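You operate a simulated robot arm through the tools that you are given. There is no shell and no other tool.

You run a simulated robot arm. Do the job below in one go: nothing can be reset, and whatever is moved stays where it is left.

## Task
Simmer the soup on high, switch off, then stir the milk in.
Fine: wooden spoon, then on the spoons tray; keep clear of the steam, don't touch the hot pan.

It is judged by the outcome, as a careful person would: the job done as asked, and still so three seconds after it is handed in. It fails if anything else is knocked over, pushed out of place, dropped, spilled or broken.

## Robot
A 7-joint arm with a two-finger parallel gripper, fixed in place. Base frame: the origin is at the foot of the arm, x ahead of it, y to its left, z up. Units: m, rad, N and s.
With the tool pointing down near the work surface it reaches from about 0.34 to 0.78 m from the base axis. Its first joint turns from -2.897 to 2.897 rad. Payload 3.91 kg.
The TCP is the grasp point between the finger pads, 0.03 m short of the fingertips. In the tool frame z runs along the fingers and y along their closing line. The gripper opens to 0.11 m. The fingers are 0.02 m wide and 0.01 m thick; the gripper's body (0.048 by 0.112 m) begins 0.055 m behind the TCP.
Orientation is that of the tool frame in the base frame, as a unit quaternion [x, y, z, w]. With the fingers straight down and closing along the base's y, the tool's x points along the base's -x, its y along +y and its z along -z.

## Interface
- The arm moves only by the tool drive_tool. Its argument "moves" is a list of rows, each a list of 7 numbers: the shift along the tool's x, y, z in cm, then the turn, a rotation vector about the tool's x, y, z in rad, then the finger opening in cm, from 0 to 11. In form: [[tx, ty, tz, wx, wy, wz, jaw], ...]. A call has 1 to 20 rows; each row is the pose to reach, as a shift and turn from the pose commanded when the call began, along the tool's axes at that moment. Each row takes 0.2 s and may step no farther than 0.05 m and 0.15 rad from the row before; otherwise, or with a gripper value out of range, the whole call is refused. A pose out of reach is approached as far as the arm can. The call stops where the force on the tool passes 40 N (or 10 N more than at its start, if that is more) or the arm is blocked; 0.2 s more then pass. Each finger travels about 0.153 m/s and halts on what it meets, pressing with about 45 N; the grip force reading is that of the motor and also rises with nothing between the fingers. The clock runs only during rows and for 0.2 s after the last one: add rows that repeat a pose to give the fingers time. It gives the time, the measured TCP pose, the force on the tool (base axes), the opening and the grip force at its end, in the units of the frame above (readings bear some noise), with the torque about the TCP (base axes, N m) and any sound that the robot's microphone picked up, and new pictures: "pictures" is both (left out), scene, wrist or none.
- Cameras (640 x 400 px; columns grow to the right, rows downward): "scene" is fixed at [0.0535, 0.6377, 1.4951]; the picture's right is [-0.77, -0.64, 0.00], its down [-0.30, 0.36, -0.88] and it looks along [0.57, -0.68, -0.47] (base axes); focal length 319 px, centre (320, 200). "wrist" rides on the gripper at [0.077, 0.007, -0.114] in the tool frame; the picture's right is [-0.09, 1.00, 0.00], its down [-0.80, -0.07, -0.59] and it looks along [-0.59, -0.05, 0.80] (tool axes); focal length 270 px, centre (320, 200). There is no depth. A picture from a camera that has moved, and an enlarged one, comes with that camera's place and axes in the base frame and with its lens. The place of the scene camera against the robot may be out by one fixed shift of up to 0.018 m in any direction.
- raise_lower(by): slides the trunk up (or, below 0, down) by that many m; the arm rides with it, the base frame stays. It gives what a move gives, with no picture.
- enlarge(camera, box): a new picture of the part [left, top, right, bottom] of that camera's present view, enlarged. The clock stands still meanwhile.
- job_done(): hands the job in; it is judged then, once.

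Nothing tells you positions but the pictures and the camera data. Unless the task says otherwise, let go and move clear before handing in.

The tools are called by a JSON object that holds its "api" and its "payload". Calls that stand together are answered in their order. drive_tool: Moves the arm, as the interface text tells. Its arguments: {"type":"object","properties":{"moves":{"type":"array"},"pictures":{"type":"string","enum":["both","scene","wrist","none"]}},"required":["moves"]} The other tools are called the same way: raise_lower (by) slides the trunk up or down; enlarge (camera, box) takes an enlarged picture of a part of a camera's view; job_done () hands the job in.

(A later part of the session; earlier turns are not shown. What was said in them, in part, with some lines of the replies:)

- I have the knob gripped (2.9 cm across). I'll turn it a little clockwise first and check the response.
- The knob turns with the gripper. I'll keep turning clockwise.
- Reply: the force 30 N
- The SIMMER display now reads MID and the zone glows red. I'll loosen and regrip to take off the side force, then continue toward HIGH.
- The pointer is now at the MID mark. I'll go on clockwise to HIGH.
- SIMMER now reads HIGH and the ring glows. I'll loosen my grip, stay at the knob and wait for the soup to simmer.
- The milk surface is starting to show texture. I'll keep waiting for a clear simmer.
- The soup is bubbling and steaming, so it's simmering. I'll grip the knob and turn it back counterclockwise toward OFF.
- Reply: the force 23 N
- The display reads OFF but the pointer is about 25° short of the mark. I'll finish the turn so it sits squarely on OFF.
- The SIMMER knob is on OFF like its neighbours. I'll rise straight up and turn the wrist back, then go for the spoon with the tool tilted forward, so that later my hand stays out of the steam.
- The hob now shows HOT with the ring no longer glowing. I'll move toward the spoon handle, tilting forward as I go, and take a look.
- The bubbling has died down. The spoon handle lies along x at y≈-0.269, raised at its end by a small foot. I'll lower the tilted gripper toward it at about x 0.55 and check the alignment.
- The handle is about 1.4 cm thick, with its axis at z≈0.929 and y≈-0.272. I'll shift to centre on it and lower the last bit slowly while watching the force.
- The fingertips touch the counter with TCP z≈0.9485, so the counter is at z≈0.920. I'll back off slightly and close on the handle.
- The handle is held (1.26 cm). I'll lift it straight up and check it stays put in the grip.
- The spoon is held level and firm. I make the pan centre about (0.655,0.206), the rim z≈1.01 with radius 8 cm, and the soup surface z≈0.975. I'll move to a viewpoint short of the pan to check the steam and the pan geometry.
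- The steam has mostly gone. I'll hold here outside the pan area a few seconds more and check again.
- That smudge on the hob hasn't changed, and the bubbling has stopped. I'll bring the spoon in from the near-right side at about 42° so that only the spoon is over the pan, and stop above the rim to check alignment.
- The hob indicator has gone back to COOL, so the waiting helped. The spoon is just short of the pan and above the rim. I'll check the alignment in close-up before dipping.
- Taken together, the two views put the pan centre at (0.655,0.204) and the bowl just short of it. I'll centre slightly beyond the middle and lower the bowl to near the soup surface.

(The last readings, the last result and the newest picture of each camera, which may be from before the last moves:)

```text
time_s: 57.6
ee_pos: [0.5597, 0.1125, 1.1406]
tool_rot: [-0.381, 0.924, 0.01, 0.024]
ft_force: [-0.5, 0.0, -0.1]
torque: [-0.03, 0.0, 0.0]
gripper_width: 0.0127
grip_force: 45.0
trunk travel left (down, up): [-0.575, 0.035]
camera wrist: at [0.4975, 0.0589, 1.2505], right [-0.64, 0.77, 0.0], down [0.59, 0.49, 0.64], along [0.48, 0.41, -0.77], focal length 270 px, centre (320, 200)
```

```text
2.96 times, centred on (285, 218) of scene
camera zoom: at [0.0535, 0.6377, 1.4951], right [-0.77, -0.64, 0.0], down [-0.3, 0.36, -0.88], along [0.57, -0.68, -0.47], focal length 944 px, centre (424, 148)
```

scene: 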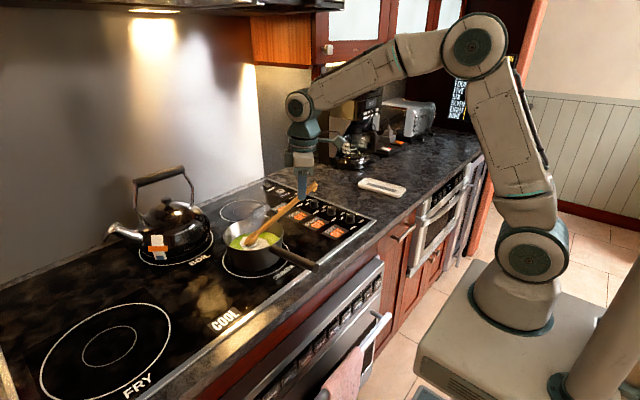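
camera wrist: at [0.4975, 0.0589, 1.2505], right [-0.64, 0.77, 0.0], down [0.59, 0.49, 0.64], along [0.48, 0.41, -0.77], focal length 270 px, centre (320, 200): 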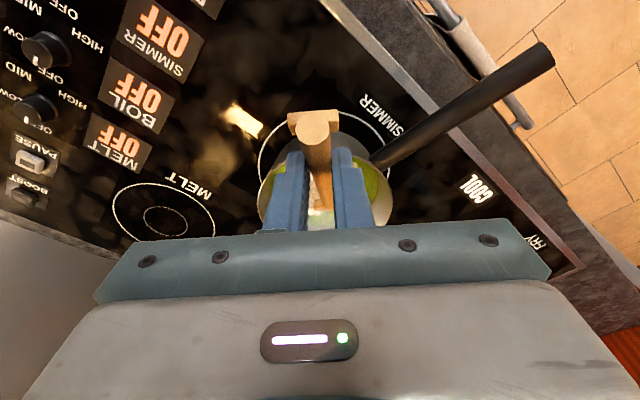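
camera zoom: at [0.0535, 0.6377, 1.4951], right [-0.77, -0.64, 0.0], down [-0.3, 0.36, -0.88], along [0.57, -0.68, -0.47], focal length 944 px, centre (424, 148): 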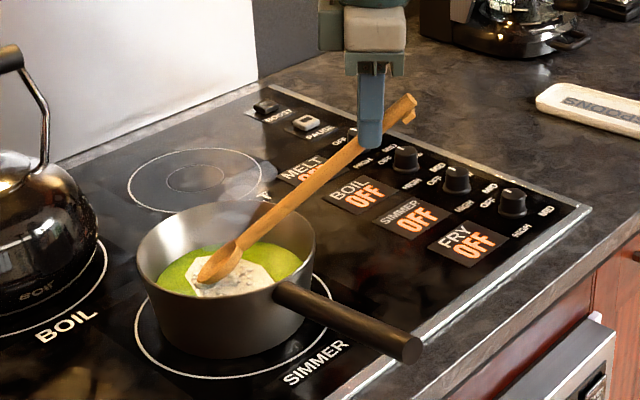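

The bowl is right over the milk inside the rim, with the hand clear to the side. I'll dip about 2.5 cm and make one slow loop.

{"api": "drive_tool", "payload": {"moves": [[0.1, 0, 1.2, 0, 0, 0, 0.9], [0.2, 0, 2.4, 0, 0, 0, 0.9], [-0.5, 0, 2.4, 0, 0, 0, 0.9], [-1.07, 0, 2.45, 0, 0, 0, 0.9], [-0.8, 1.47, 2.45, 0, 0, 0, 0.9], [-0.1, 2.38, 2.45, 0, 0, 0, 0.9], [0.76, 2.38, 2.45, 0, 0, 0, 0.9], [1.46, 1.47, 2.4, 0, 0, 0, 0.9], [1.73, 0, 2.4, 0, 0, 0, 0.9], [1.46, -1.47, 2.4, 0, 0, 0, 0.9], [0.76, -2.38, 2.45, 0, 0, 0, 0.9], [-0.1, -2.38, 2.45, 0, 0, 0, 0.9], [-0.8, -1.47, 2.45, 0, 0, 0, 0.9], [-1.07, 0, 2.45, 0, 0, 0, 0.9]]}}

{"api": "enlarge", "payload": {"camera": "scene", "box": [220, 150, 350, 285]}}

```text
time_s: 60.6
ee_pos: [0.5699, 0.1197, 1.1172]
tool_rot: [-0.383, 0.924, 0.01, 0.024]
ft_force: [-0.9, 0.0, -1.4]
torque: [-0.03, 0.05, 0.01]
gripper_width: 0.0129
grip_force: 45.6
trunk travel left (down, up): [-0.575, 0.035]
camera wrist: at [0.5062, 0.0672, 1.2271], right [-0.64, 0.77, 0.0], down [0.59, 0.49, 0.64], along [0.49, 0.41, -0.77], focal length 270 px, centre (320, 200)
```

scene: 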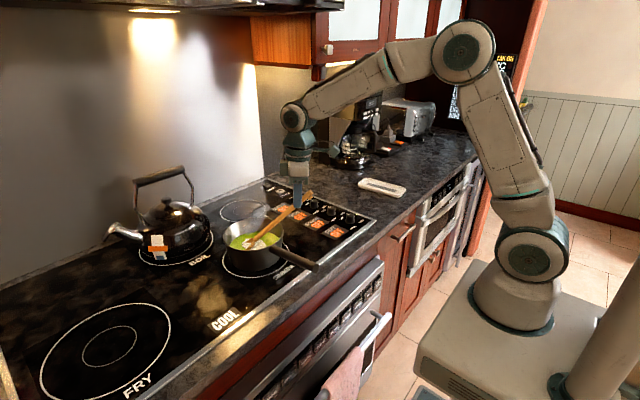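
wrist: 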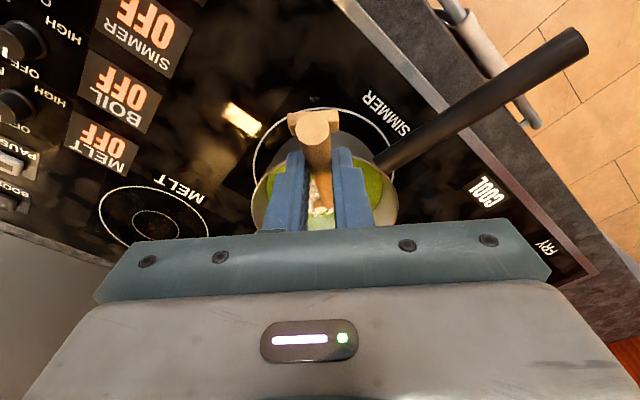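

```text
2.96 times, centred on (285, 218) of scene
camera zoom: at [0.0535, 0.6377, 1.4951], right [-0.77, -0.64, 0.0], down [-0.3, 0.36, -0.88], along [0.57, -0.68, -0.47], focal length 944 px, centre (424, 148)
```

zoom: 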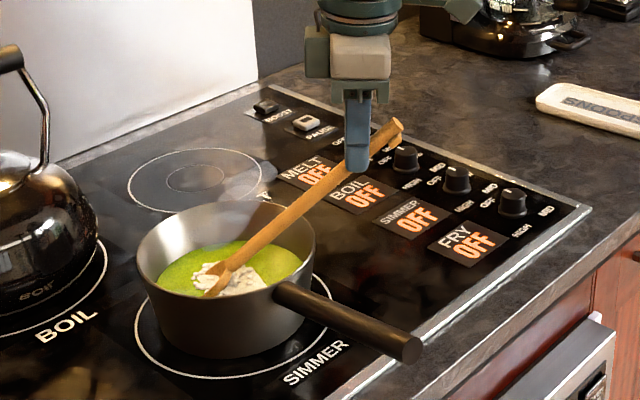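

The milk is breaking up and the forces are negligible. I'll stir two more loops.

{"api": "drive_tool", "payload": {"moves": [[0.27, 1.65, 0, 0, 0, 0, 0.9], [0.97, 2.66, 0, 0, 0, 0, 0.9], [1.83, 2.66, 0, 0, 0, 0, 0.9], [2.53, 1.65, 0, 0, 0, 0, 0.9], [2.8, 0, 0, 0, 0, 0, 0.9], [2.53, -1.65, 0, 0, 0, 0, 0.9], [1.83, -2.66, 0, 0, 0, 0, 0.9], [0.97, -2.66, 0, 0, 0, 0, 0.9], [0.27, -1.65, 0, 0, 0, 0, 0.9], [0, 0, 0, 0, 0, 0, 0.9], [0.27, 1.65, 0, 0, 0, 0, 0.9], [0.97, 2.66, 0, 0, 0, 0, 0.9], [1.83, 2.66, 0, 0, 0, 0, 0.9], [2.53, 1.65, 0, 0, 0, 0, 0.9], [2.8, 0, 0, 0, 0, 0, 0.9], [2.53, -1.65, 0, 0, 0, 0, 0.9], [1.83, -2.66, 0, 0, 0, 0, 0.9], [0.97, -2.66, 0, 0, 0, 0, 0.9], [0.27, -1.65, 0, 0, 0, 0, 0.9], [0, 0, 0, 0, 0, 0, 0.9]], "pictures": "none"}}

{"api": "enlarge", "payload": {"camera": "scene", "box": [220, 150, 350, 285]}}

```text
time_s: 64.8
ee_pos: [0.5684, 0.1223, 1.1165]
tool_rot: [-0.382, 0.924, 0.01, 0.024]
ft_force: [0.3, -0.2, 0.0]
torque: [-0.07, 0.05, -0.01]
gripper_width: 0.0128
grip_force: 44.7
trunk travel left (down, up): [-0.575, 0.035]
```

```text
2.96 times, centred on (285, 218) of scene
camera zoom: at [0.0535, 0.6377, 1.4951], right [-0.77, -0.64, 0.0], down [-0.3, 0.36, -0.88], along [0.57, -0.68, -0.47], focal length 944 px, centre (424, 148)
```

zoom: 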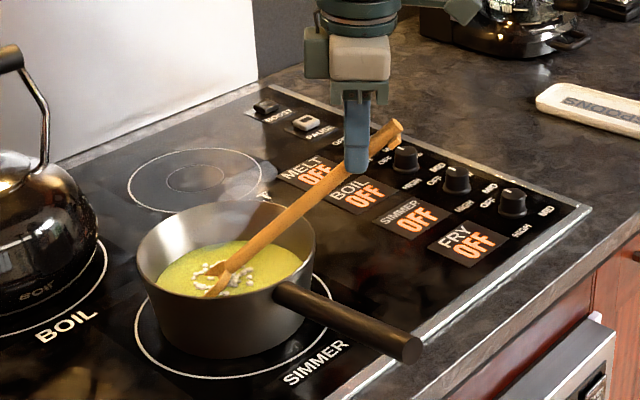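

The milk is mostly mixed in, with a few white bits left. I'll do more loops.

{"api": "drive_tool", "payload": {"moves": [[0.27, 1.65, 0, 0, 0, 0, 0.9], [0.97, 2.66, 0, 0, 0, 0, 0.9], [1.83, 2.66, 0, 0, 0, 0, 0.9], [2.53, 1.65, 0, 0, 0, 0, 0.9], [2.8, 0, 0, 0, 0, 0, 0.9], [2.53, -1.65, 0, 0, 0, 0, 0.9], [1.83, -2.66, 0, 0, 0, 0, 0.9], [0.97, -2.66, 0, 0, 0, 0, 0.9], [0.27, -1.65, 0, 0, 0, 0, 0.9], [0, 0, 0, 0, 0, 0, 0.9], [0.27, 1.65, 0, 0, 0, 0, 0.9], [0.97, 2.66, 0, 0, 0, 0, 0.9], [1.83, 2.66, 0, 0, 0, 0, 0.9], [2.53, 1.65, 0, 0, 0, 0, 0.9], [2.8, 0, 0, 0, 0, 0, 0.9], [2.53, -1.65, 0, 0, 0, 0, 0.9], [1.83, -2.66, 0, 0, 0, 0, 0.9], [0.97, -2.66, 0, 0, 0, 0, 0.9], [0.27, -1.65, 0, 0, 0, 0, 0.9], [0, 0, 0, 0, 0, 0, 0.9]], "pictures": "none"}}

{"api": "enlarge", "payload": {"camera": "scene", "box": [220, 150, 350, 285]}}

```text
time_s: 69.0
ee_pos: [0.568, 0.1208, 1.1167]
tool_rot: [-0.382, 0.924, 0.01, 0.024]
ft_force: [-0.5, -1.0, -0.9]
torque: [-0.06, 0.0, 0.05]
gripper_width: 0.0128
grip_force: 45.1
trunk travel left (down, up): [-0.575, 0.035]
```

```text
2.96 times, centred on (285, 218) of scene
camera zoom: at [0.0535, 0.6377, 1.4951], right [-0.77, -0.64, 0.0], down [-0.3, 0.36, -0.88], along [0.57, -0.68, -0.47], focal length 944 px, centre (424, 148)
```

zoom: 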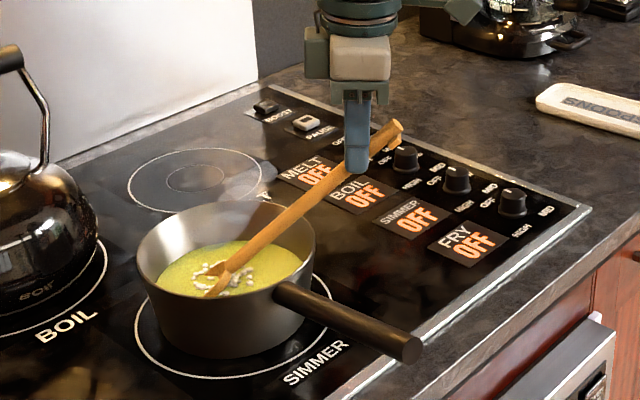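

{"api": "enlarge", "payload": {"camera": "scene", "box": [228, 212, 292, 256]}}

{"api": "drive_tool", "payload": {"moves": [[0.7, 0, 0, 0, 0, 0, 0.9], [0.9, 0.8, 0, 0, 0, 0, 0.9], [1.5, 1.3, 0, 0, 0, 0, 0.9], [2.1, 0.8, 0, 0, 0, 0, 0.9], [2.3, 0, 0, 0, 0, 0, 0.9], [2.1, -0.8, 0, 0, 0, 0, 0.9], [1.5, -1.3, 0, 0, 0, 0, 0.9], [0.9, -0.8, 0, 0, 0, 0, 0.9], [0.7, 0, 0, 0, 0, 0, 0.9], [0.9, 0.8, 0, 0, 0, 0, 0.9], [1.5, 1.3, 0, 0, 0, 0, 0.9], [2.1, 0.8, 0, 0, 0, 0, 0.9], [2.3, 0, 0, 0, 0, 0, 0.9], [2.1, -0.8, 0, 0, 0, 0, 0.9], [1.5, -1.3, 0, 0, 0, 0, 0.9], [0.9, -0.8, 0, 0, 0, 0, 0.9], [0.7, 0, 0, 0, 0, 0, 0.9], [1.5, 0, 0, 0, 0, 0, 0.9], [1.5, 0, 0, 0, 0, 0, 0.9]], "pictures": "none"}}

{"api": "enlarge", "payload": {"camera": "scene", "box": [228, 212, 292, 256]}}

```text
9.09 times, centred on (260, 234) of scene
camera zoom: at [0.0535, 0.6377, 1.4951], right [-0.77, -0.64, 0.0], down [-0.3, 0.36, -0.88], along [0.57, -0.68, -0.47], focal length 2896 px, centre (866, -109)
```

zoom: 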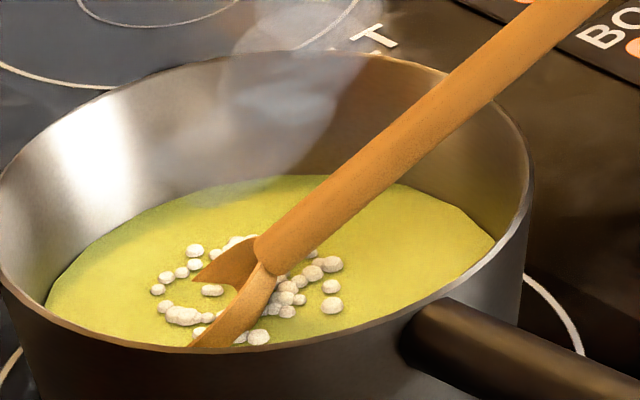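

```text
time_s: 73.0
ee_pos: [0.5587, 0.1103, 1.1157]
tool_rot: [-0.382, 0.924, 0.01, 0.025]
ft_force: [-0.1, -0.4, 0.0]
torque: [-0.01, 0.03, 0.0]
gripper_width: 0.0129
grip_force: 45.0
trunk travel left (down, up): [-0.575, 0.035]
```

```text
9.09 times, centred on (260, 234) of scene
camera zoom: at [0.0535, 0.6377, 1.4951], right [-0.77, -0.64, 0.0], down [-0.3, 0.36, -0.88], along [0.57, -0.68, -0.47], focal length 2896 px, centre (866, -109)
```

zoom: 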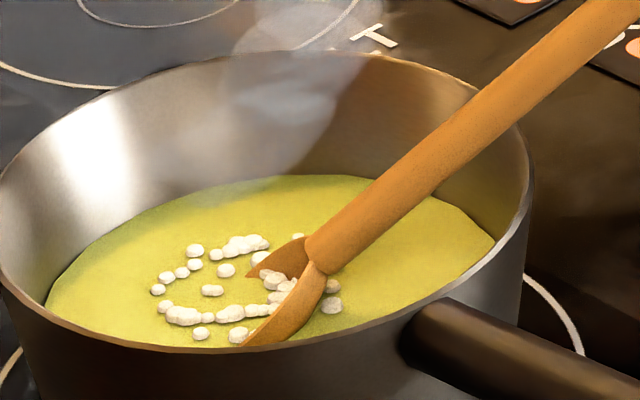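

Some white bits remain outside the path I've swept. I'll sweep a somewhat wider loop, still well inside the pan wall.

{"api": "drive_tool", "payload": {"moves": [[-1.5, 0, 0, 0, 0, 0, 0.9], [-3, 0, 0, 0, 0, 0, 0.9], [-2.8, 1.2, 0, 0, 0, 0, 0.9], [-2.3, 2.2, 0, 0, 0, 0, 0.9], [-1.2, 2.9, 0, 0, 0, 0, 0.9], [0, 3.0, 0, 0, 0, 0, 0.9], [1, 2.4, 0, 0, 0, 0, 0.9], [1.4, 1.2, 0, 0, 0, 0, 0.9], [1.4, 0, 0, 0, 0, 0, 0.9], [1.4, -1.2, 0, 0, 0, 0, 0.9], [1, -2.4, 0, 0, 0, 0, 0.9], [0, -3.2, 0, 0, 0, 0, 0.9], [-1.2, -3, 0, 0, 0, 0, 0.9], [-2.3, -2.2, 0, 0, 0, 0, 0.9], [-2.8, -1.2, 0, 0, 0, 0, 0.9], [-3, 0, 0, 0, 0, 0, 0.9], [-2, 1.5, 0, 0, 0, 0, 0.9], [-1, 2, 0, 0, 0, 0, 0.9], [-1, -1.5, 0, 0, 0, 0, 0.9], [0, 0, 0, 0, 0, 0, 0.9]], "pictures": "none"}}

{"api": "enlarge", "payload": {"camera": "scene", "box": [228, 212, 292, 256]}}

```text
time_s: 77.2
ee_pos: [0.5569, 0.1118, 1.1167]
tool_rot: [-0.382, 0.924, 0.01, 0.023]
ft_force: [1.0, 0.8, 0.5]
torque: [-0.02, -0.02, 0.0]
gripper_width: 0.0127
grip_force: 44.9
trunk travel left (down, up): [-0.575, 0.035]
```

```text
9.09 times, centred on (260, 234) of scene
camera zoom: at [0.0535, 0.6377, 1.4951], right [-0.77, -0.64, 0.0], down [-0.3, 0.36, -0.88], along [0.57, -0.68, -0.47], focal length 2896 px, centre (866, -109)
```

zoom: 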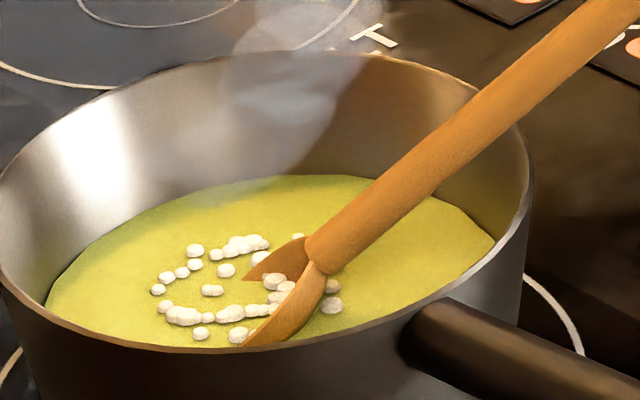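

The soup is now an even, lighter green with no milk patch. The remaining white dots haven't moved at all, so I take them to be leftover bubbles. I'll lift the spoon slowly above the soup, let it drip, and look.

{"api": "drive_tool", "payload": {"moves": [[-0.1, 0, -1.5, 0, 0, 0, 0.9], [-0.15, 0, -3, 0, 0, 0, 0.9], [-0.2, 0, -4.5, 0, 0, 0, 0.9], [-0.2, 0, -4.5, 0, 0, 0, 0.9], [-0.2, 0, -4.5, 0, 0, 0, 0.9], [-0.2, 0, -4.5, 0, 0, 0, 0.9], [-0.2, 0, -4.5, 0, 0, 0, 0.9], [-0.2, 0, -4.5, 0, 0, 0, 0.9], [-0.2, 0, -4.5, 0, 0, 0, 0.9], [-0.2, 0, -4.5, 0, 0, 0, 0.9], [-0.2, 0, -4.5, 0, 0, 0, 0.9], [-0.2, 0, -4.5, 0, 0, 0, 0.9], [-0.2, 0, -4.5, 0, 0, 0, 0.9], [-0.2, 0, -4.5, 0, 0, 0, 0.9]], "pictures": "none"}}

{"api": "enlarge", "payload": {"camera": "scene", "box": [228, 202, 292, 256]}}

{"api": "enlarge", "payload": {"camera": "scene", "box": [200, 130, 360, 290]}}

```text
time_s: 80.2
ee_pos: [0.5569, 0.1094, 1.1606]
tool_rot: [-0.382, 0.924, 0.01, 0.024]
ft_force: [-0.2, 0.8, -0.7]
torque: [0.02, 0.05, 0.0]
gripper_width: 0.0127
grip_force: 45.1
trunk travel left (down, up): [-0.575, 0.035]
```

```text
7.41 times, centred on (260, 229) of scene
camera zoom: at [0.0535, 0.6377, 1.4951], right [-0.77, -0.64, 0.0], down [-0.3, 0.36, -0.88], along [0.57, -0.68, -0.47], focal length 2360 px, centre (764, -15)
```

zoom: 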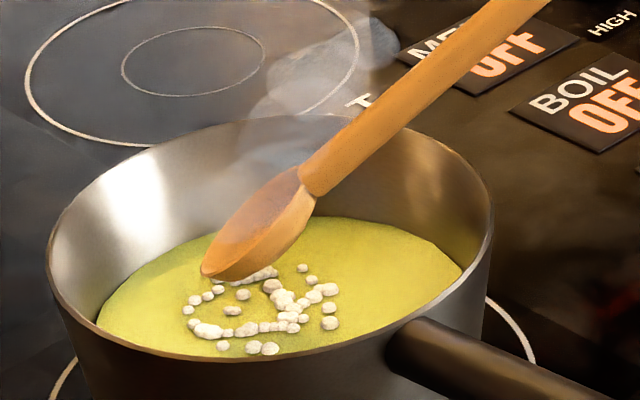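

```text
2.50 times, centred on (280, 210) of scene
camera zoom: at [0.0535, 0.6377, 1.4951], right [-0.77, -0.64, 0.0], down [-0.3, 0.36, -0.88], along [0.57, -0.68, -0.47], focal length 796 px, centre (420, 175)
```

zoom: 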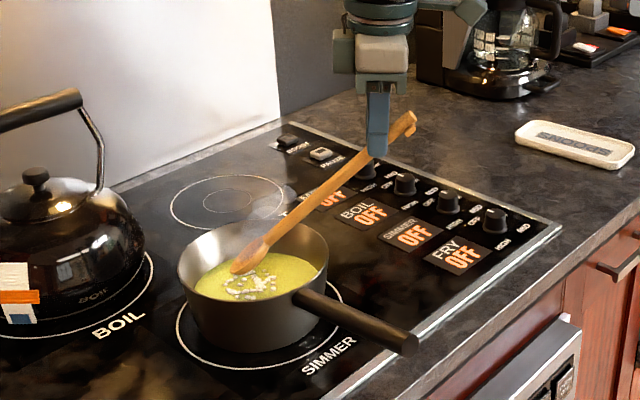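

The spoon is clear of the soup and nothing is dripping outside. To be sure about the remaining dots, I'll make one more shallow stir right through that area.

{"api": "drive_tool", "payload": {"moves": [[0.1, 0, 1.8, 0, 0, 0, 0.9], [0.2, 0, 3.5, 0, 0, 0, 0.9], [-1, 1.5, 3.5, 0, 0, 0, 0.9], [0.2, 2.5, 3.5, 0, 0, 0, 0.9], [1.2, 1.2, 3.5, 0, 0, 0, 0.9], [1.2, -1.2, 3.5, 0, 0, 0, 0.9], [0, -2.2, 3.5, 0, 0, 0, 0.9], [-1.5, -1.5, 3.5, 0, 0, 0, 0.9], [-2.2, 0, 3.5, 0, 0, 0, 0.9], [-1, 1.5, 3.5, 0, 0, 0, 0.9], [0.2, 2.5, 3.5, 0, 0, 0, 0.9], [1.2, 1.2, 3.5, 0, 0, 0, 0.9], [1.2, -1.2, 3.5, 0, 0, 0, 0.9], [0, -2.2, 3.5, 0, 0, 0, 0.9], [-1.5, -1.5, 3.5, 0, 0, 0, 0.9], [-2.2, 0, 3.5, 0, 0, 0, 0.9], [-1, 0, 3.5, 0, 0, 0, 0.9], [0.2, 0, 3.5, 0, 0, 0, 0.9], [0.1, 0, 1.5, 0, 0, 0, 0.9], [0, 0, 0, 0, 0, 0, 0.9]], "pictures": "none"}}

{"api": "enlarge", "payload": {"camera": "scene", "box": [228, 202, 292, 256]}}

```text
time_s: 84.4
ee_pos: [0.5588, 0.1104, 1.1593]
tool_rot: [-0.382, 0.924, 0.011, 0.024]
ft_force: [1.0, 1.0, -0.2]
torque: [-0.06, 0.02, 0.02]
gripper_width: 0.0126
grip_force: 44.7
trunk travel left (down, up): [-0.575, 0.035]
```

```text
7.41 times, centred on (260, 229) of scene
camera zoom: at [0.0535, 0.6377, 1.4951], right [-0.77, -0.64, 0.0], down [-0.3, 0.36, -0.88], along [0.57, -0.68, -0.47], focal length 2360 px, centre (764, -15)
```

zoom: 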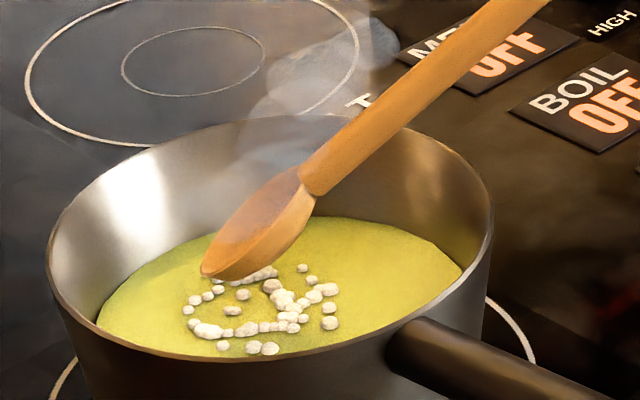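

The dots don't change, so they are just bubbles and the stirring is finished. I'll lift the spoon clear, level it while the bowl is still over the pan so any drips fall in, and keep the hand outside.

{"api": "drive_tool", "payload": {"moves": [[-0.16, 0, -3, 0, 0, 0, 0.9], [-0.31, 0, -6, 0, 0, 0, 0.9], [1.82, 0, -3.97, 0, -0.14, 0, 0.9], [3.63, 0, -1.66, 0, -0.279, 0, 0.9], [5.12, 0, 0.87, 0, -0.419, 0, 0.9], [6.24, 0, 3.58, 0, -0.559, 0, 0.9], [6.75, 0, 5.35, 0, -0.646, 0, 0.9], [7.09, 0, 7.16, 0, -0.733, 0, 0.9], [7.09, 0, 7.16, 0, -0.733, 0, 0.9], [7.09, 0, 7.16, 0, -0.733, 0, 0.9], [7.09, 0, 7.16, 0, -0.733, 0, 0.9], [7.09, 0, 7.16, 0, -0.733, 0, 0.9]]}}

{"api": "enlarge", "payload": {"camera": "scene", "box": [200, 130, 360, 290]}}

```text
time_s: 87.0
ee_pos: [0.5097, 0.0622, 1.0855]
tool_rot: [-0.353, 0.854, 0.146, 0.353]
ft_force: [1.0, -0.5, -1.4]
torque: [-0.03, 0.03, 0.02]
gripper_width: 0.0126
grip_force: 44.4
trunk travel left (down, up): [-0.575, 0.035]
camera wrist: at [0.4104, -0.0282, 1.112], right [-0.66, 0.75, 0.06], down [0.15, 0.05, 0.99], along [0.74, 0.66, -0.15], focal length 270 px, centre (320, 200)
```

scene: 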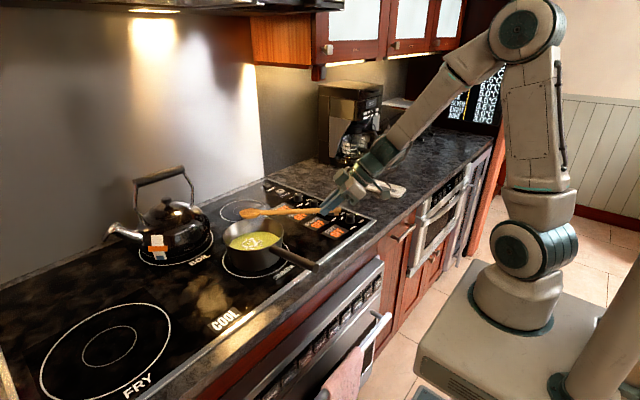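
wrist: 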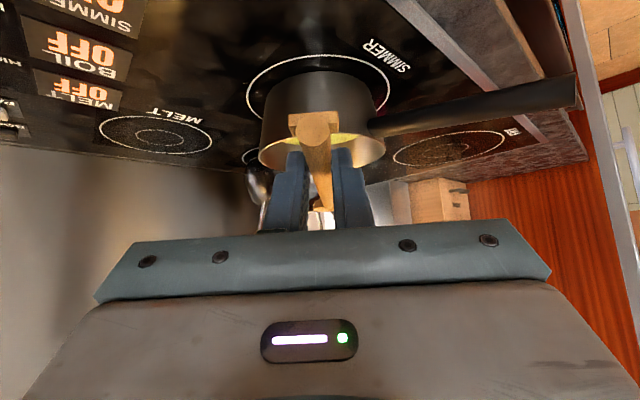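

```text
2.50 times, centred on (280, 210) of scene
camera zoom: at [0.0535, 0.6377, 1.4951], right [-0.77, -0.64, 0.0], down [-0.3, 0.36, -0.88], along [0.57, -0.68, -0.47], focal length 796 px, centre (420, 175)
```

zoom: 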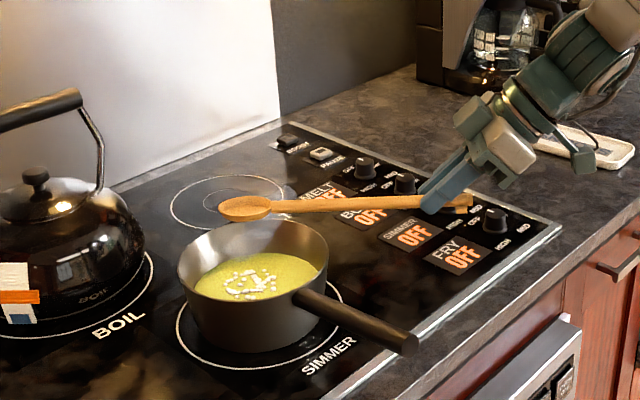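

The spoon is level with nothing dripping. I'll carry it across to above the SPOONS tray, turning it to lie along the tray.

{"api": "drive_tool", "payload": {"moves": [[1.9, -2.2, -2.9, 0.04, 0, 0.04, 0.9], [3.8, -4.4, -5, 0.085, 0, 0.085, 0.9], [5.7, -6.6, -7.1, 0.128, 0, 0.128, 0.9], [7.6, -8.8, -9.2, 0.17, 0, 0.17, 0.9], [9.5, -11, -11.3, 0.213, 0, 0.213, 0.9], [11.4, -13.2, -13.4, 0.256, 0, 0.256, 0.9], [13.3, -15.4, -15.5, 0.3, 0, 0.3, 0.9], [15.2, -17.6, -17.6, 0.342, 0, 0.342, 0.9], [17.1, -19.8, -19.7, 0.385, 0, 0.385, 0.9], [19, -22, -21.8, 0.427, 0, 0.427, 0.9], [20.9, -24.2, -23.9, 0.47, 0, 0.47, 0.9], [22.8, -26.4, -25.8, 0.512, 0, 0.512, 0.9], [24.8, -28.6, -27.6, 0.555, 0, 0.555, 0.9], [24.8, -28.6, -27.6, 0.555, 0, 0.555, 0.9]]}}

{"api": "enlarge", "payload": {"camera": "scene", "box": [320, 130, 460, 240]}}

{"api": "enlarge", "payload": {"camera": "wrist", "box": [220, 0, 440, 210]}}

```text
time_s: 90.0
ee_pos: [0.4492, -0.4015, 1.1053]
tool_rot: [0.001, 0.924, 0.0, 0.383]
ft_force: [0.9, -0.1, 0.5]
torque: [0.01, 0.1, 0.0]
gripper_width: 0.0128
grip_force: 44.7
trunk travel left (down, up): [-0.575, 0.035]
camera wrist: at [0.3157, -0.3944, 1.1316], right [0.06, 1.0, 0.06], down [0.15, -0.07, 0.99], along [0.99, -0.05, -0.15], focal length 270 px, centre (320, 200)
```

scene: 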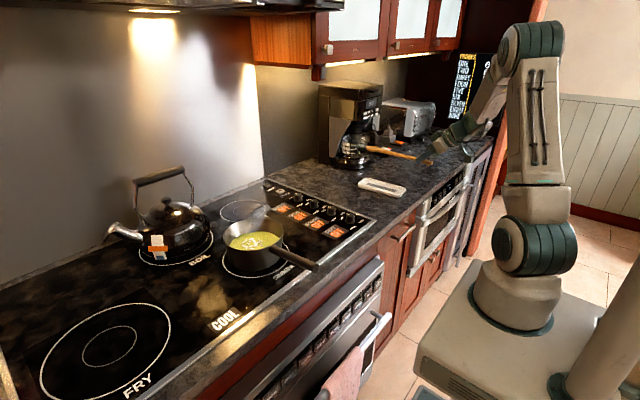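
wrist: 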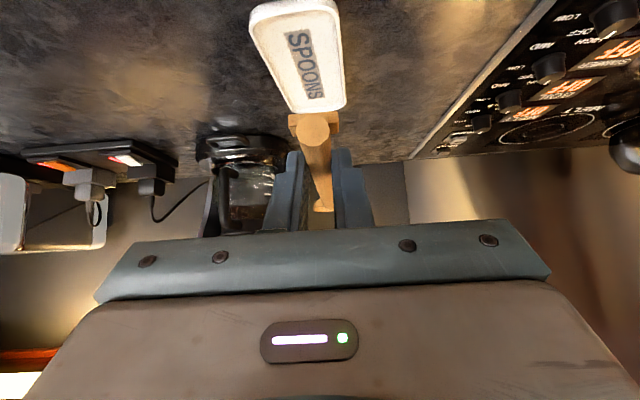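

```text
3.64 times, centred on (390, 185) of scene
camera zoom: at [0.0535, 0.6377, 1.4951], right [-0.77, -0.64, 0.0], down [-0.3, 0.36, -0.88], along [0.57, -0.68, -0.47], focal length 1158 px, centre (66, 254)
```

zoom: 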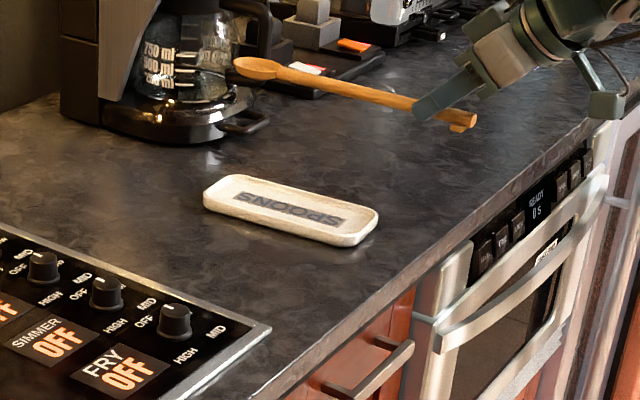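

```text
1.90 times, centred on (330, 105) of wrist
camera zoom: at [0.3157, -0.3944, 1.1316], right [0.06, 1.0, 0.06], down [0.15, -0.07, 0.99], along [0.99, -0.05, -0.15], focal length 515 px, centre (301, 381)
```

zoom: 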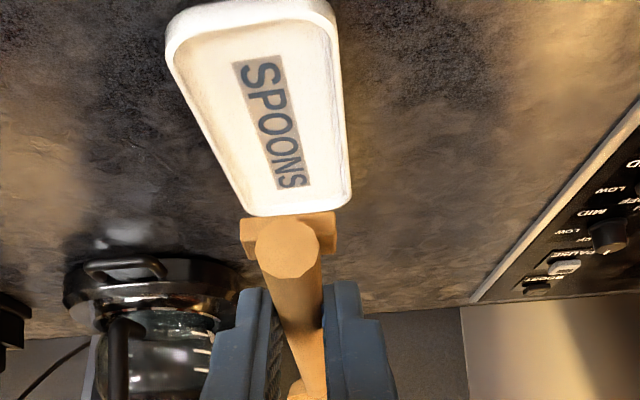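

The tray's centre is at about (0.608,-0.413), turned about 3°, with its near rim at x≈0.524. I'll line the spoon up with the tray, tip the bowl slightly down, and come down part way.

{"api": "drive_tool", "payload": {"moves": [[0.5, -0.5, 0.5, -0.01, 0.03, -0.01, 0.9], [1.5, -1, 1.5, -0.02, 0.06, -0.02, 0.9], [3, -1.5, 3, -0.03, 0.08, -0.03, 0.9], [4.5, -1.85, 4.4, -0.042, 0.1, -0.042, 0.9], [5.4, -1.85, 5.2, -0.042, 0.1, -0.042, 0.9], [5.4, -1.85, 5.2, -0.042, 0.1, -0.042, 0.9]]}}

{"api": "enlarge", "payload": {"camera": "scene", "box": [330, 140, 450, 230]}}

{"api": "enlarge", "payload": {"camera": "wrist", "box": [220, 0, 440, 210]}}

```text
time_s: 91.4
ee_pos: [0.4493, -0.4189, 1.0298]
tool_rot: [-0.027, 0.942, 0.011, 0.335]
ft_force: [-0.2, -0.5, -0.4]
torque: [0.03, 0.05, 0.0]
gripper_width: 0.0127
grip_force: 44.8
trunk travel left (down, up): [-0.575, 0.035]
camera wrist: at [0.3173, -0.4213, 1.0698], right [0.01, 1.0, 0.06], down [0.25, -0.06, 0.97], along [0.97, 0.01, -0.25], focal length 270 px, centre (320, 200)
```

scene: 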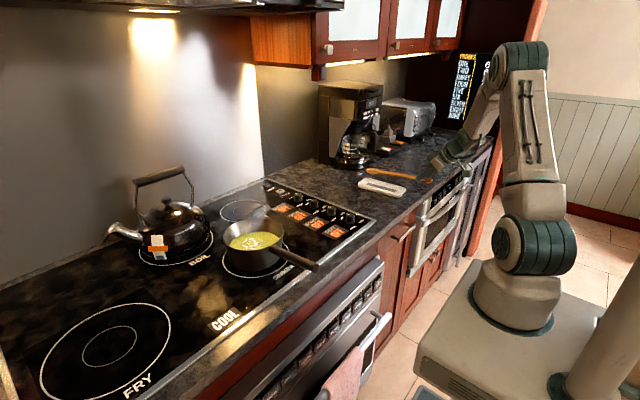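
wrist: 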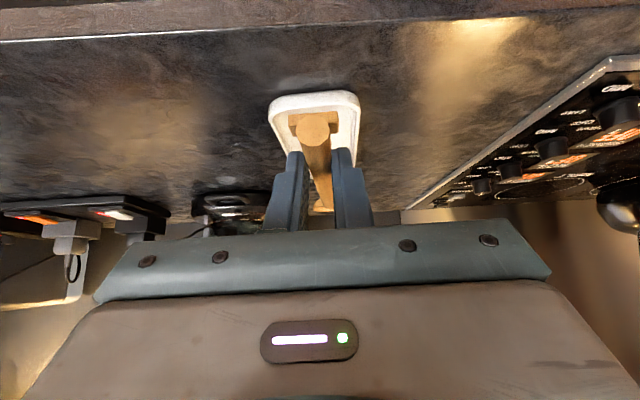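

```text
4.44 times, centred on (390, 185) of scene
camera zoom: at [0.0535, 0.6377, 1.4951], right [-0.77, -0.64, 0.0], down [-0.3, 0.36, -0.88], along [0.57, -0.68, -0.47], focal length 1416 px, centre (9, 267)
```

zoom: 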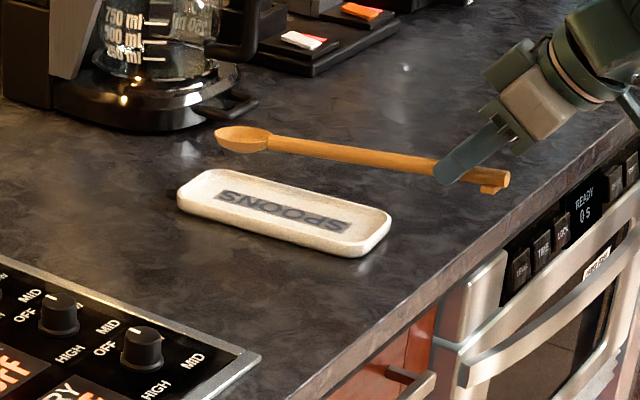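

```text
1.90 times, centred on (330, 105) of wrist
camera zoom: at [0.3173, -0.4213, 1.0698], right [0.01, 1.0, 0.06], down [0.25, -0.06, 0.97], along [0.97, 0.01, -0.25], focal length 515 px, centre (301, 381)
```

zoom: 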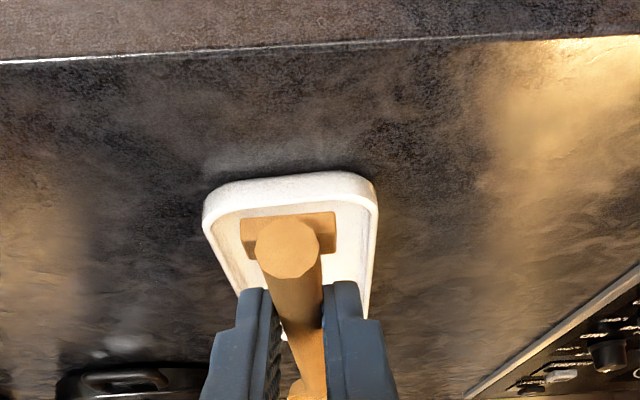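

The spoon is lined up over the tray with the bowl above its far half. I'll lower it to just above contact.

{"api": "drive_tool", "payload": {"moves": [[0.6, 0, 1, 0, 0, 0, 0.9], [1.2, 0, 2, 0, 0, 0, 0.9], [1.8, 0, 3, 0, 0, 0, 0.9], [2.3, 0, 3.9, 0, 0, 0, 0.9], [2.3, 0, 3.9, 0, 0, 0, 0.9]]}}

{"api": "enlarge", "payload": {"camera": "scene", "box": [330, 140, 450, 230]}}

{"api": "enlarge", "payload": {"camera": "wrist", "box": [220, 40, 440, 220]}}

```text
time_s: 92.6
ee_pos: [0.4565, -0.4189, 0.9856]
tool_rot: [-0.027, 0.942, 0.012, 0.335]
ft_force: [-0.3, -0.3, -1.6]
torque: [0.03, 0.02, 0.01]
gripper_width: 0.0128
grip_force: 44.7
trunk travel left (down, up): [-0.575, 0.035]
camera wrist: at [0.3242, -0.4201, 1.0251], right [0.01, 1.0, 0.06], down [0.25, -0.06, 0.97], along [0.97, 0.01, -0.25], focal length 270 px, centre (320, 200)
```

scene: 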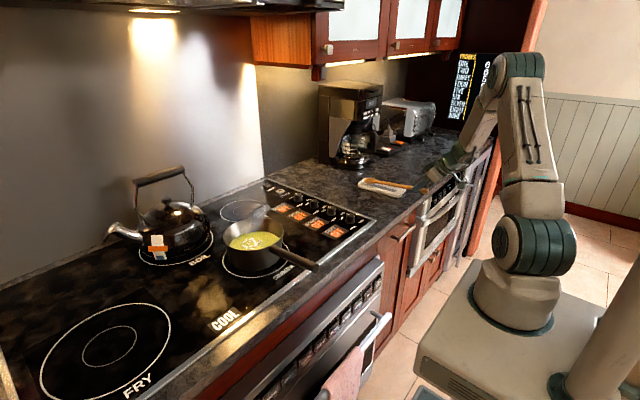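
wrist: 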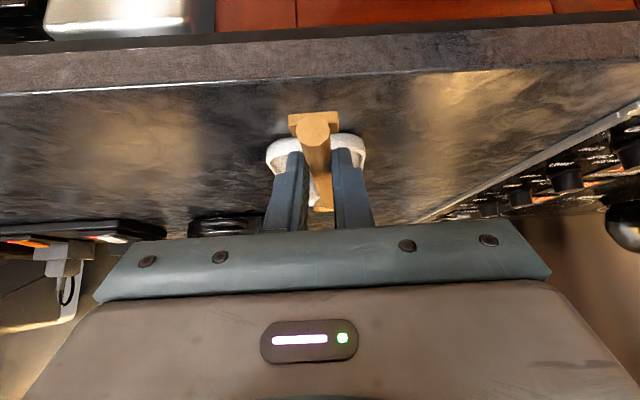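

```text
4.44 times, centred on (390, 185) of scene
camera zoom: at [0.0535, 0.6377, 1.4951], right [-0.77, -0.64, 0.0], down [-0.3, 0.36, -0.88], along [0.57, -0.68, -0.47], focal length 1416 px, centre (9, 267)
```

zoom: 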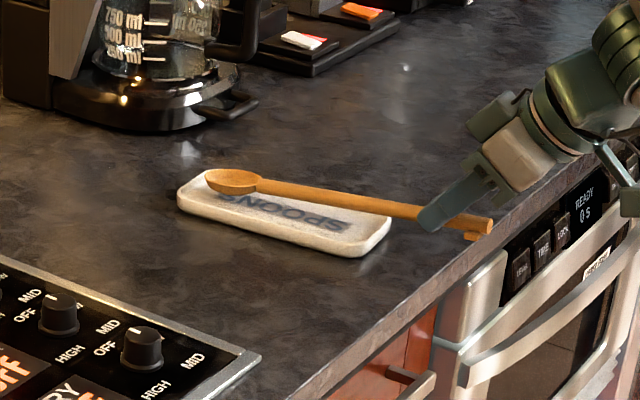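

```text
2.22 times, centred on (330, 130) of wrist
camera zoom: at [0.3242, -0.4201, 1.0251], right [0.01, 1.0, 0.06], down [0.25, -0.06, 0.97], along [0.97, 0.01, -0.25], focal length 601 px, centre (298, 356)
```

zoom: 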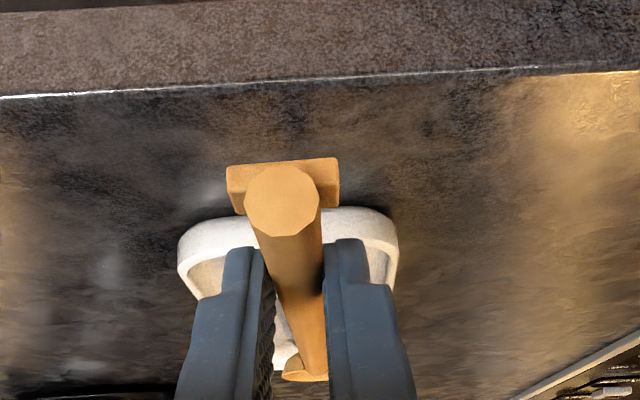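

{"api": "drive_tool", "payload": {"moves": [[0.13, 0, 0.15, 0, 0, 0, 0.9], [0.25, 0, 0.31, 0, 0, 0, 0.9], [0.38, 0, 0.46, 0, 0, 0, 0.9], [0.51, 0, 0.62, 0, 0, 0, 0.9], [0.51, 0, 0.62, 0, 0, 0, 0.9]], "pictures": "none"}}

{"api": "enlarge", "payload": {"camera": "scene", "box": [330, 140, 450, 230]}}

```text
time_s: 93.8
ee_pos: [0.4552, -0.4195, 0.979]
tool_rot: [-0.028, 0.941, 0.01, 0.336]
ft_force: [0.7, -0.6, 3.1]
torque: [0.04, -0.96, -0.03]
gripper_width: 0.0127
grip_force: 44.9
trunk travel left (down, up): [-0.575, 0.035]
```

```text
4.44 times, centred on (390, 185) of scene
camera zoom: at [0.0535, 0.6377, 1.4951], right [-0.77, -0.64, 0.0], down [-0.3, 0.36, -0.88], along [0.57, -0.68, -0.47], focal length 1416 px, centre (9, 267)
```

zoom: 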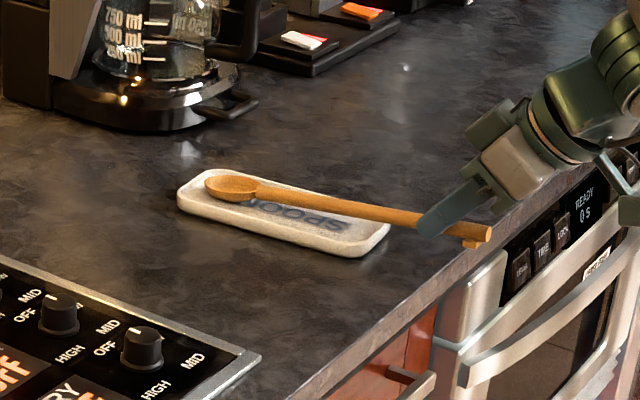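

The bowl touches the tray floor and the handle is a few millimetres above the near rim. I'll ease the handle down while levelling slightly.

{"api": "drive_tool", "payload": {"moves": [[0.1, 0, 0.13, 0, -0.015, 0, 0.9], [0.22, 0, 0.27, 0, -0.03, 0, 0.9], [0.32, 0, 0.39, 0, -0.045, 0, 0.9], [0.32, 0, 0.39, 0, -0.045, 0, 0.9]], "pictures": "wrist"}}

{"api": "enlarge", "payload": {"camera": "scene", "box": [330, 140, 450, 230]}}

```text
time_s: 94.8
ee_pos: [0.4564, -0.4197, 0.972]
tool_rot: [-0.027, 0.934, 0.012, 0.357]
ft_force: [0.7, 1.1, -0.8]
torque: [0.0, 0.03, 0.0]
gripper_width: 0.0128
grip_force: 45.4
trunk travel left (down, up): [-0.575, 0.035]
camera wrist: at [0.3226, -0.4206, 1.0062], right [0.01, 1.0, 0.06], down [0.2, -0.06, 0.98], along [0.98, 0.01, -0.2], focal length 270 px, centre (320, 200)
```

wrist: 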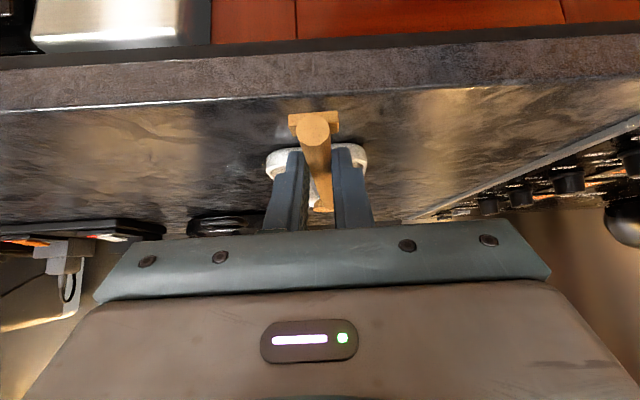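

```text
4.44 times, centred on (390, 185) of scene
camera zoom: at [0.0535, 0.6377, 1.4951], right [-0.77, -0.64, 0.0], down [-0.3, 0.36, -0.88], along [0.57, -0.68, -0.47], focal length 1416 px, centre (9, 267)
```

zoom: 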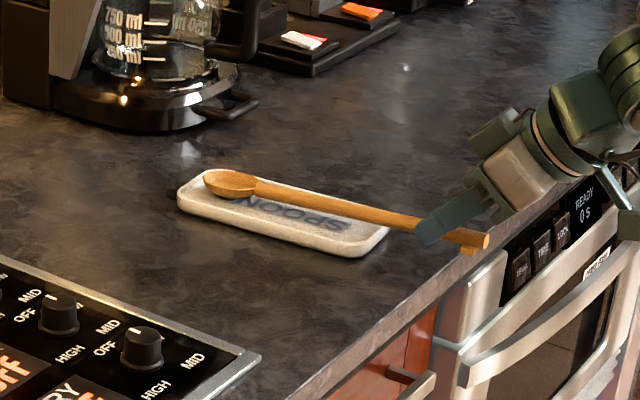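

{"api": "drive_tool", "payload": {"moves": [[0.1, 0, 0.12, 0, 0, 0, 0.9], [0.2, 0, 0.24, 0, 0, 0, 0.9], [0.2, 0, 0.24, 0, 0, 0, 0.9]], "pictures": "none"}}

```text
time_s: 95.6
ee_pos: [0.4557, -0.42, 0.9687]
tool_rot: [-0.027, 0.934, 0.012, 0.356]
ft_force: [-0.3, 0.6, -0.6]
torque: [-0.01, 0.01, -0.01]
gripper_width: 0.0127
grip_force: 44.9
trunk travel left (down, up): [-0.575, 0.035]
```

{"api": "drive_tool", "payload": {"moves": [[0.1, 0, 0.12, 0, 0, 0, 0.9], [0.2, 0, 0.24, 0, 0, 0, 0.9], [0.2, 0, 0.24, 0, 0, 0, 0.9]], "pictures": "none"}}

{"api": "enlarge", "payload": {"camera": "scene", "box": [330, 140, 450, 230]}}

{"api": "enlarge", "payload": {"camera": "wrist", "box": [220, 40, 440, 220]}}

```text
time_s: 96.4
ee_pos: [0.4558, -0.4186, 0.9668]
tool_rot: [-0.028, 0.934, 0.012, 0.357]
ft_force: [0.4, 0.9, 7.4]
torque: [0.07, -1.54, -0.04]
gripper_width: 0.0128
grip_force: 45.2
trunk travel left (down, up): [-0.575, 0.035]
```

```text
4.44 times, centred on (390, 185) of scene
camera zoom: at [0.0535, 0.6377, 1.4951], right [-0.77, -0.64, 0.0], down [-0.3, 0.36, -0.88], along [0.57, -0.68, -0.47], focal length 1416 px, centre (9, 267)
```

zoom: 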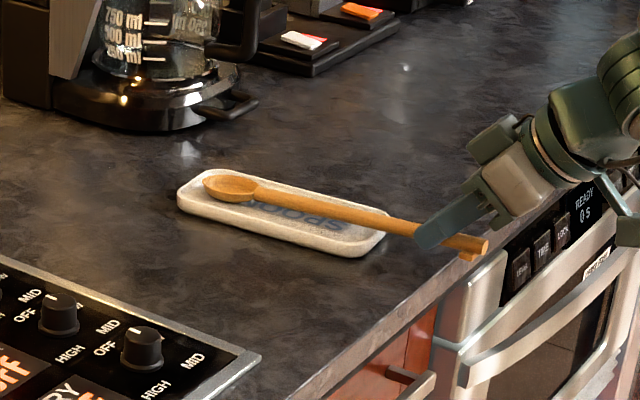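

```text
2.22 times, centred on (330, 130) of wrist
camera zoom: at [0.3226, -0.4204, 1.0007], right [0.01, 1.0, 0.06], down [0.2, -0.06, 0.98], along [0.98, 0.01, -0.2], focal length 601 px, centre (298, 356)
```

zoom: 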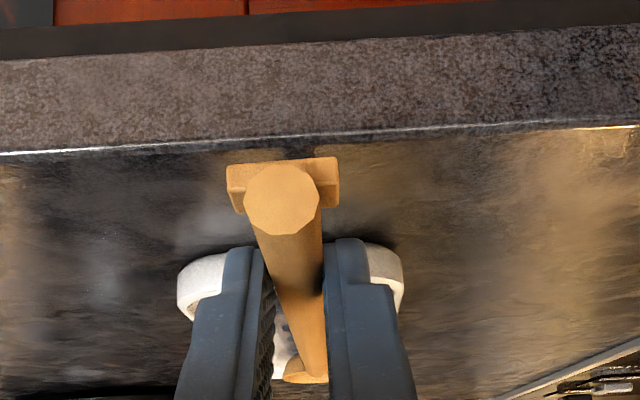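

The bowl now rests on the tray and the handle is right at the near rim. I'll relieve the small pressure, then open slowly.

{"api": "drive_tool", "payload": {"moves": [[-0.09, 0, -0.11, 0, 0, 0, 0.9], [-0.09, 0, -0.11, 0, 0, 0, 1.3], [-0.09, 0, -0.11, 0, 0, 0, 1.6], [-0.09, 0, -0.11, 0, 0, 0, 2.2], [-0.09, 0, -0.11, 0, 0, 0, 3.2], [-0.09, 0, -0.11, 0, 0, 0, 4.5], [-0.09, 0, -0.11, 0, 0, 0, 4.5]]}}

{"api": "enlarge", "payload": {"camera": "scene", "box": [330, 140, 450, 230]}}

{"api": "enlarge", "payload": {"camera": "wrist", "box": [220, 40, 440, 220]}}

```text
time_s: 98.0
ee_pos: [0.4565, -0.4188, 0.9683]
tool_rot: [-0.026, 0.933, 0.012, 0.358]
ft_force: [0.2, 1.1, -0.1]
torque: [-0.03, 0.02, -0.01]
gripper_width: 0.0452
grip_force: 0.0
trunk travel left (down, up): [-0.575, 0.035]
camera wrist: at [0.3228, -0.4205, 1.0013], right [0.01, 1.0, 0.06], down [0.2, -0.06, 0.98], along [0.98, 0.01, -0.2], focal length 270 px, centre (320, 200)
```

scene: 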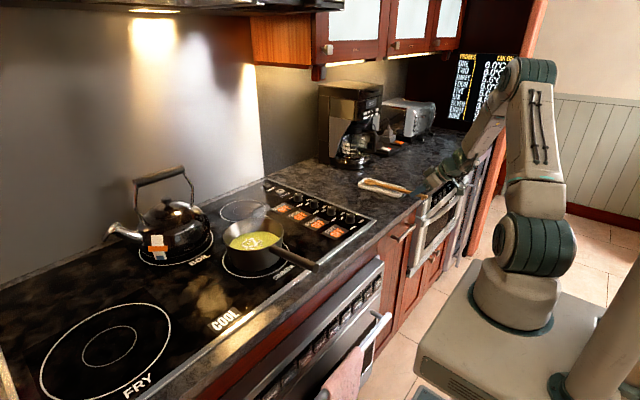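
wrist: 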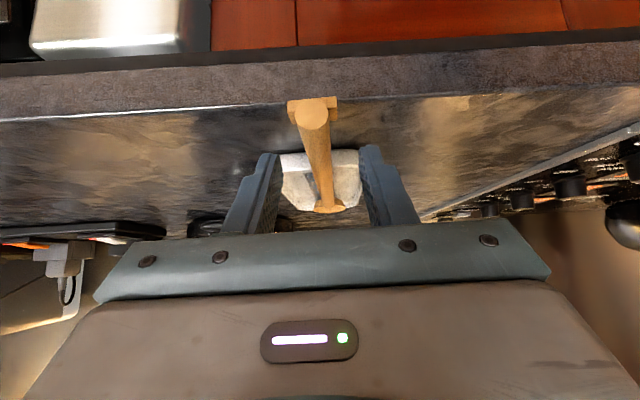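

```text
4.44 times, centred on (390, 185) of scene
camera zoom: at [0.0535, 0.6377, 1.4951], right [-0.77, -0.64, 0.0], down [-0.3, 0.36, -0.88], along [0.57, -0.68, -0.47], focal length 1416 px, centre (9, 267)
```

zoom: 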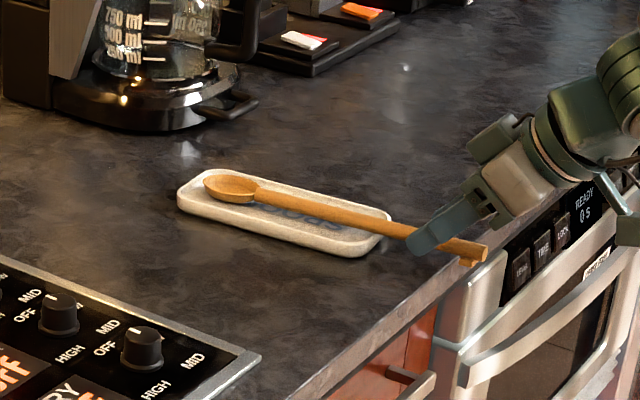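

```text
2.22 times, centred on (330, 130) of wrist
camera zoom: at [0.3228, -0.4205, 1.0013], right [0.01, 1.0, 0.06], down [0.2, -0.06, 0.98], along [0.98, 0.01, -0.2], focal length 601 px, centre (298, 356)
```

zoom: 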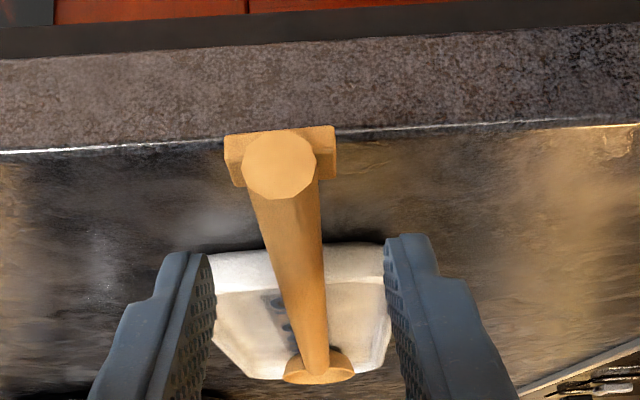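

The spoon now rests on the tray, with its bowl inside and the handle on the near rim. I'll back the gripper away along its own axis and then rise.

{"api": "drive_tool", "payload": {"moves": [[0, 0, -1.5, 0, 0, 0, 4.5], [0, 0, -3.5, 0, 0, 0, 4.5], [0, 0, -6, 0, 0, 0, 5], [-1, 0, -8.5, 0, 0, 0, 5], [-3, 0, -11, 0, 0, 0, 5], [-6, 0, -14, 0, 0, 0, 5], [-9, 0, -17, 0, 0, 0, 5], [-9, 0, -17, 0, 0, 0, 5], [-9, 0, -17, 0, 0, 0, 5]]}}

{"api": "enlarge", "payload": {"camera": "scene", "box": [330, 140, 450, 230]}}

{"api": "enlarge", "payload": {"camera": "scene", "box": [180, 130, 360, 300]}}

```text
time_s: 100.0
ee_pos: [0.4109, -0.4236, 1.1553]
tool_rot: [-0.026, 0.934, 0.011, 0.357]
ft_force: [0.3, -0.6, 0.4]
torque: [0.01, 0.02, 0.01]
gripper_width: 0.05
grip_force: 0.0
trunk travel left (down, up): [-0.575, 0.035]
camera wrist: at [0.2772, -0.4241, 1.1889], right [0.01, 1.0, 0.06], down [0.2, -0.06, 0.98], along [0.98, 0.01, -0.2], focal length 270 px, centre (320, 200)
```

scene: 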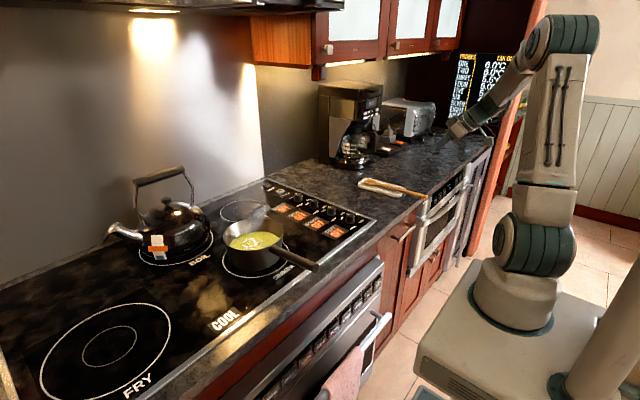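
wrist: 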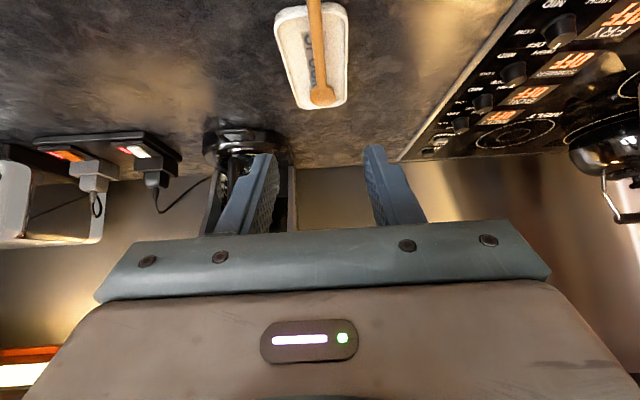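

```text
4.44 times, centred on (390, 185) of scene
camera zoom: at [0.0535, 0.6377, 1.4951], right [-0.77, -0.64, 0.0], down [-0.3, 0.36, -0.88], along [0.57, -0.68, -0.47], focal length 1416 px, centre (9, 267)
```

zoom: 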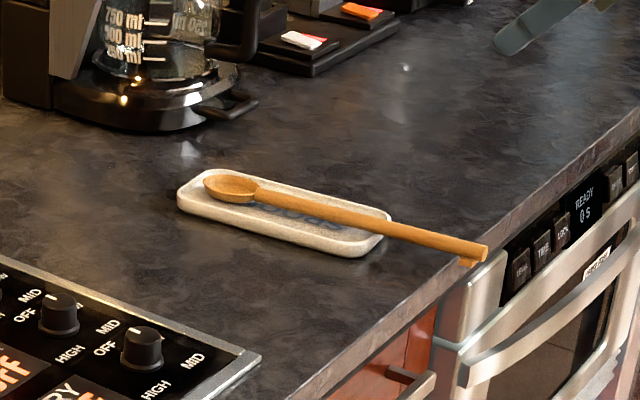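

```text
2.35 times, centred on (270, 215) of scene
camera zoom: at [0.0535, 0.6377, 1.4951], right [-0.77, -0.64, 0.0], down [-0.3, 0.36, -0.88], along [0.57, -0.68, -0.47], focal length 750 px, centre (438, 165)
```

zoom: 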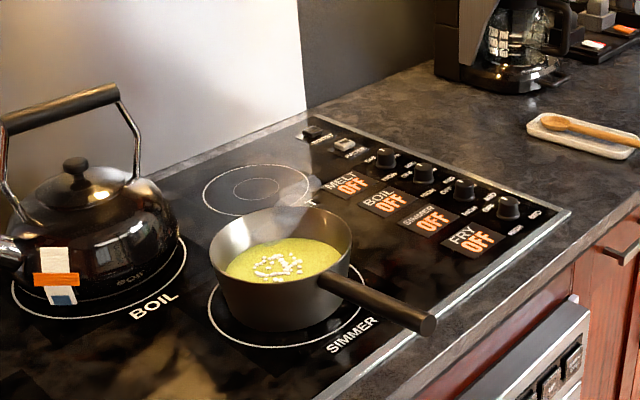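

The SIMMER knob is off and the hob reads COOL. The milk is stirred in, the spoon is on the SPOONS tray and the arm is clear with nothing disturbed, so I'm handing the job in.

{"api": "job_done", "payload": {}}

```text
The job is handed in.
```

The soup was simmered on high, the ring switched off, and the milk stirred in with the wooden spoon, which is now on the spoons tray. The job is handed in, and I don't have the verdict.

- **Simmer:** I turned SIMMER to HIGH and left it until the soup was bubbling and steaming. I then turned the knob back to OFF, and the hob indicator went from HOT back to COOL before I stirred.
- **Stirring:** The milk patch is gone and the soup is an even, lighter green. A few small white dots stayed on the surface and didn't change however much I stirred. I took them to be leftover bubbles, but I can't be certain they aren't bits of milk.
- **Steam and pan:** A faint wisp of steam may still have been there while I stirred. The spoon came in from the side at an angle, which kept the hand beside the pan. The arm did not touch the pan.
- **Spoon:** It lies with its bowl inside the tray and its handle on the near rim. The spoon is longer than the tray, so by my estimate the end of the handle sticks out about 3 cm past the counter edge. It was steady when I let go.

Nothing else was moved or spilled.
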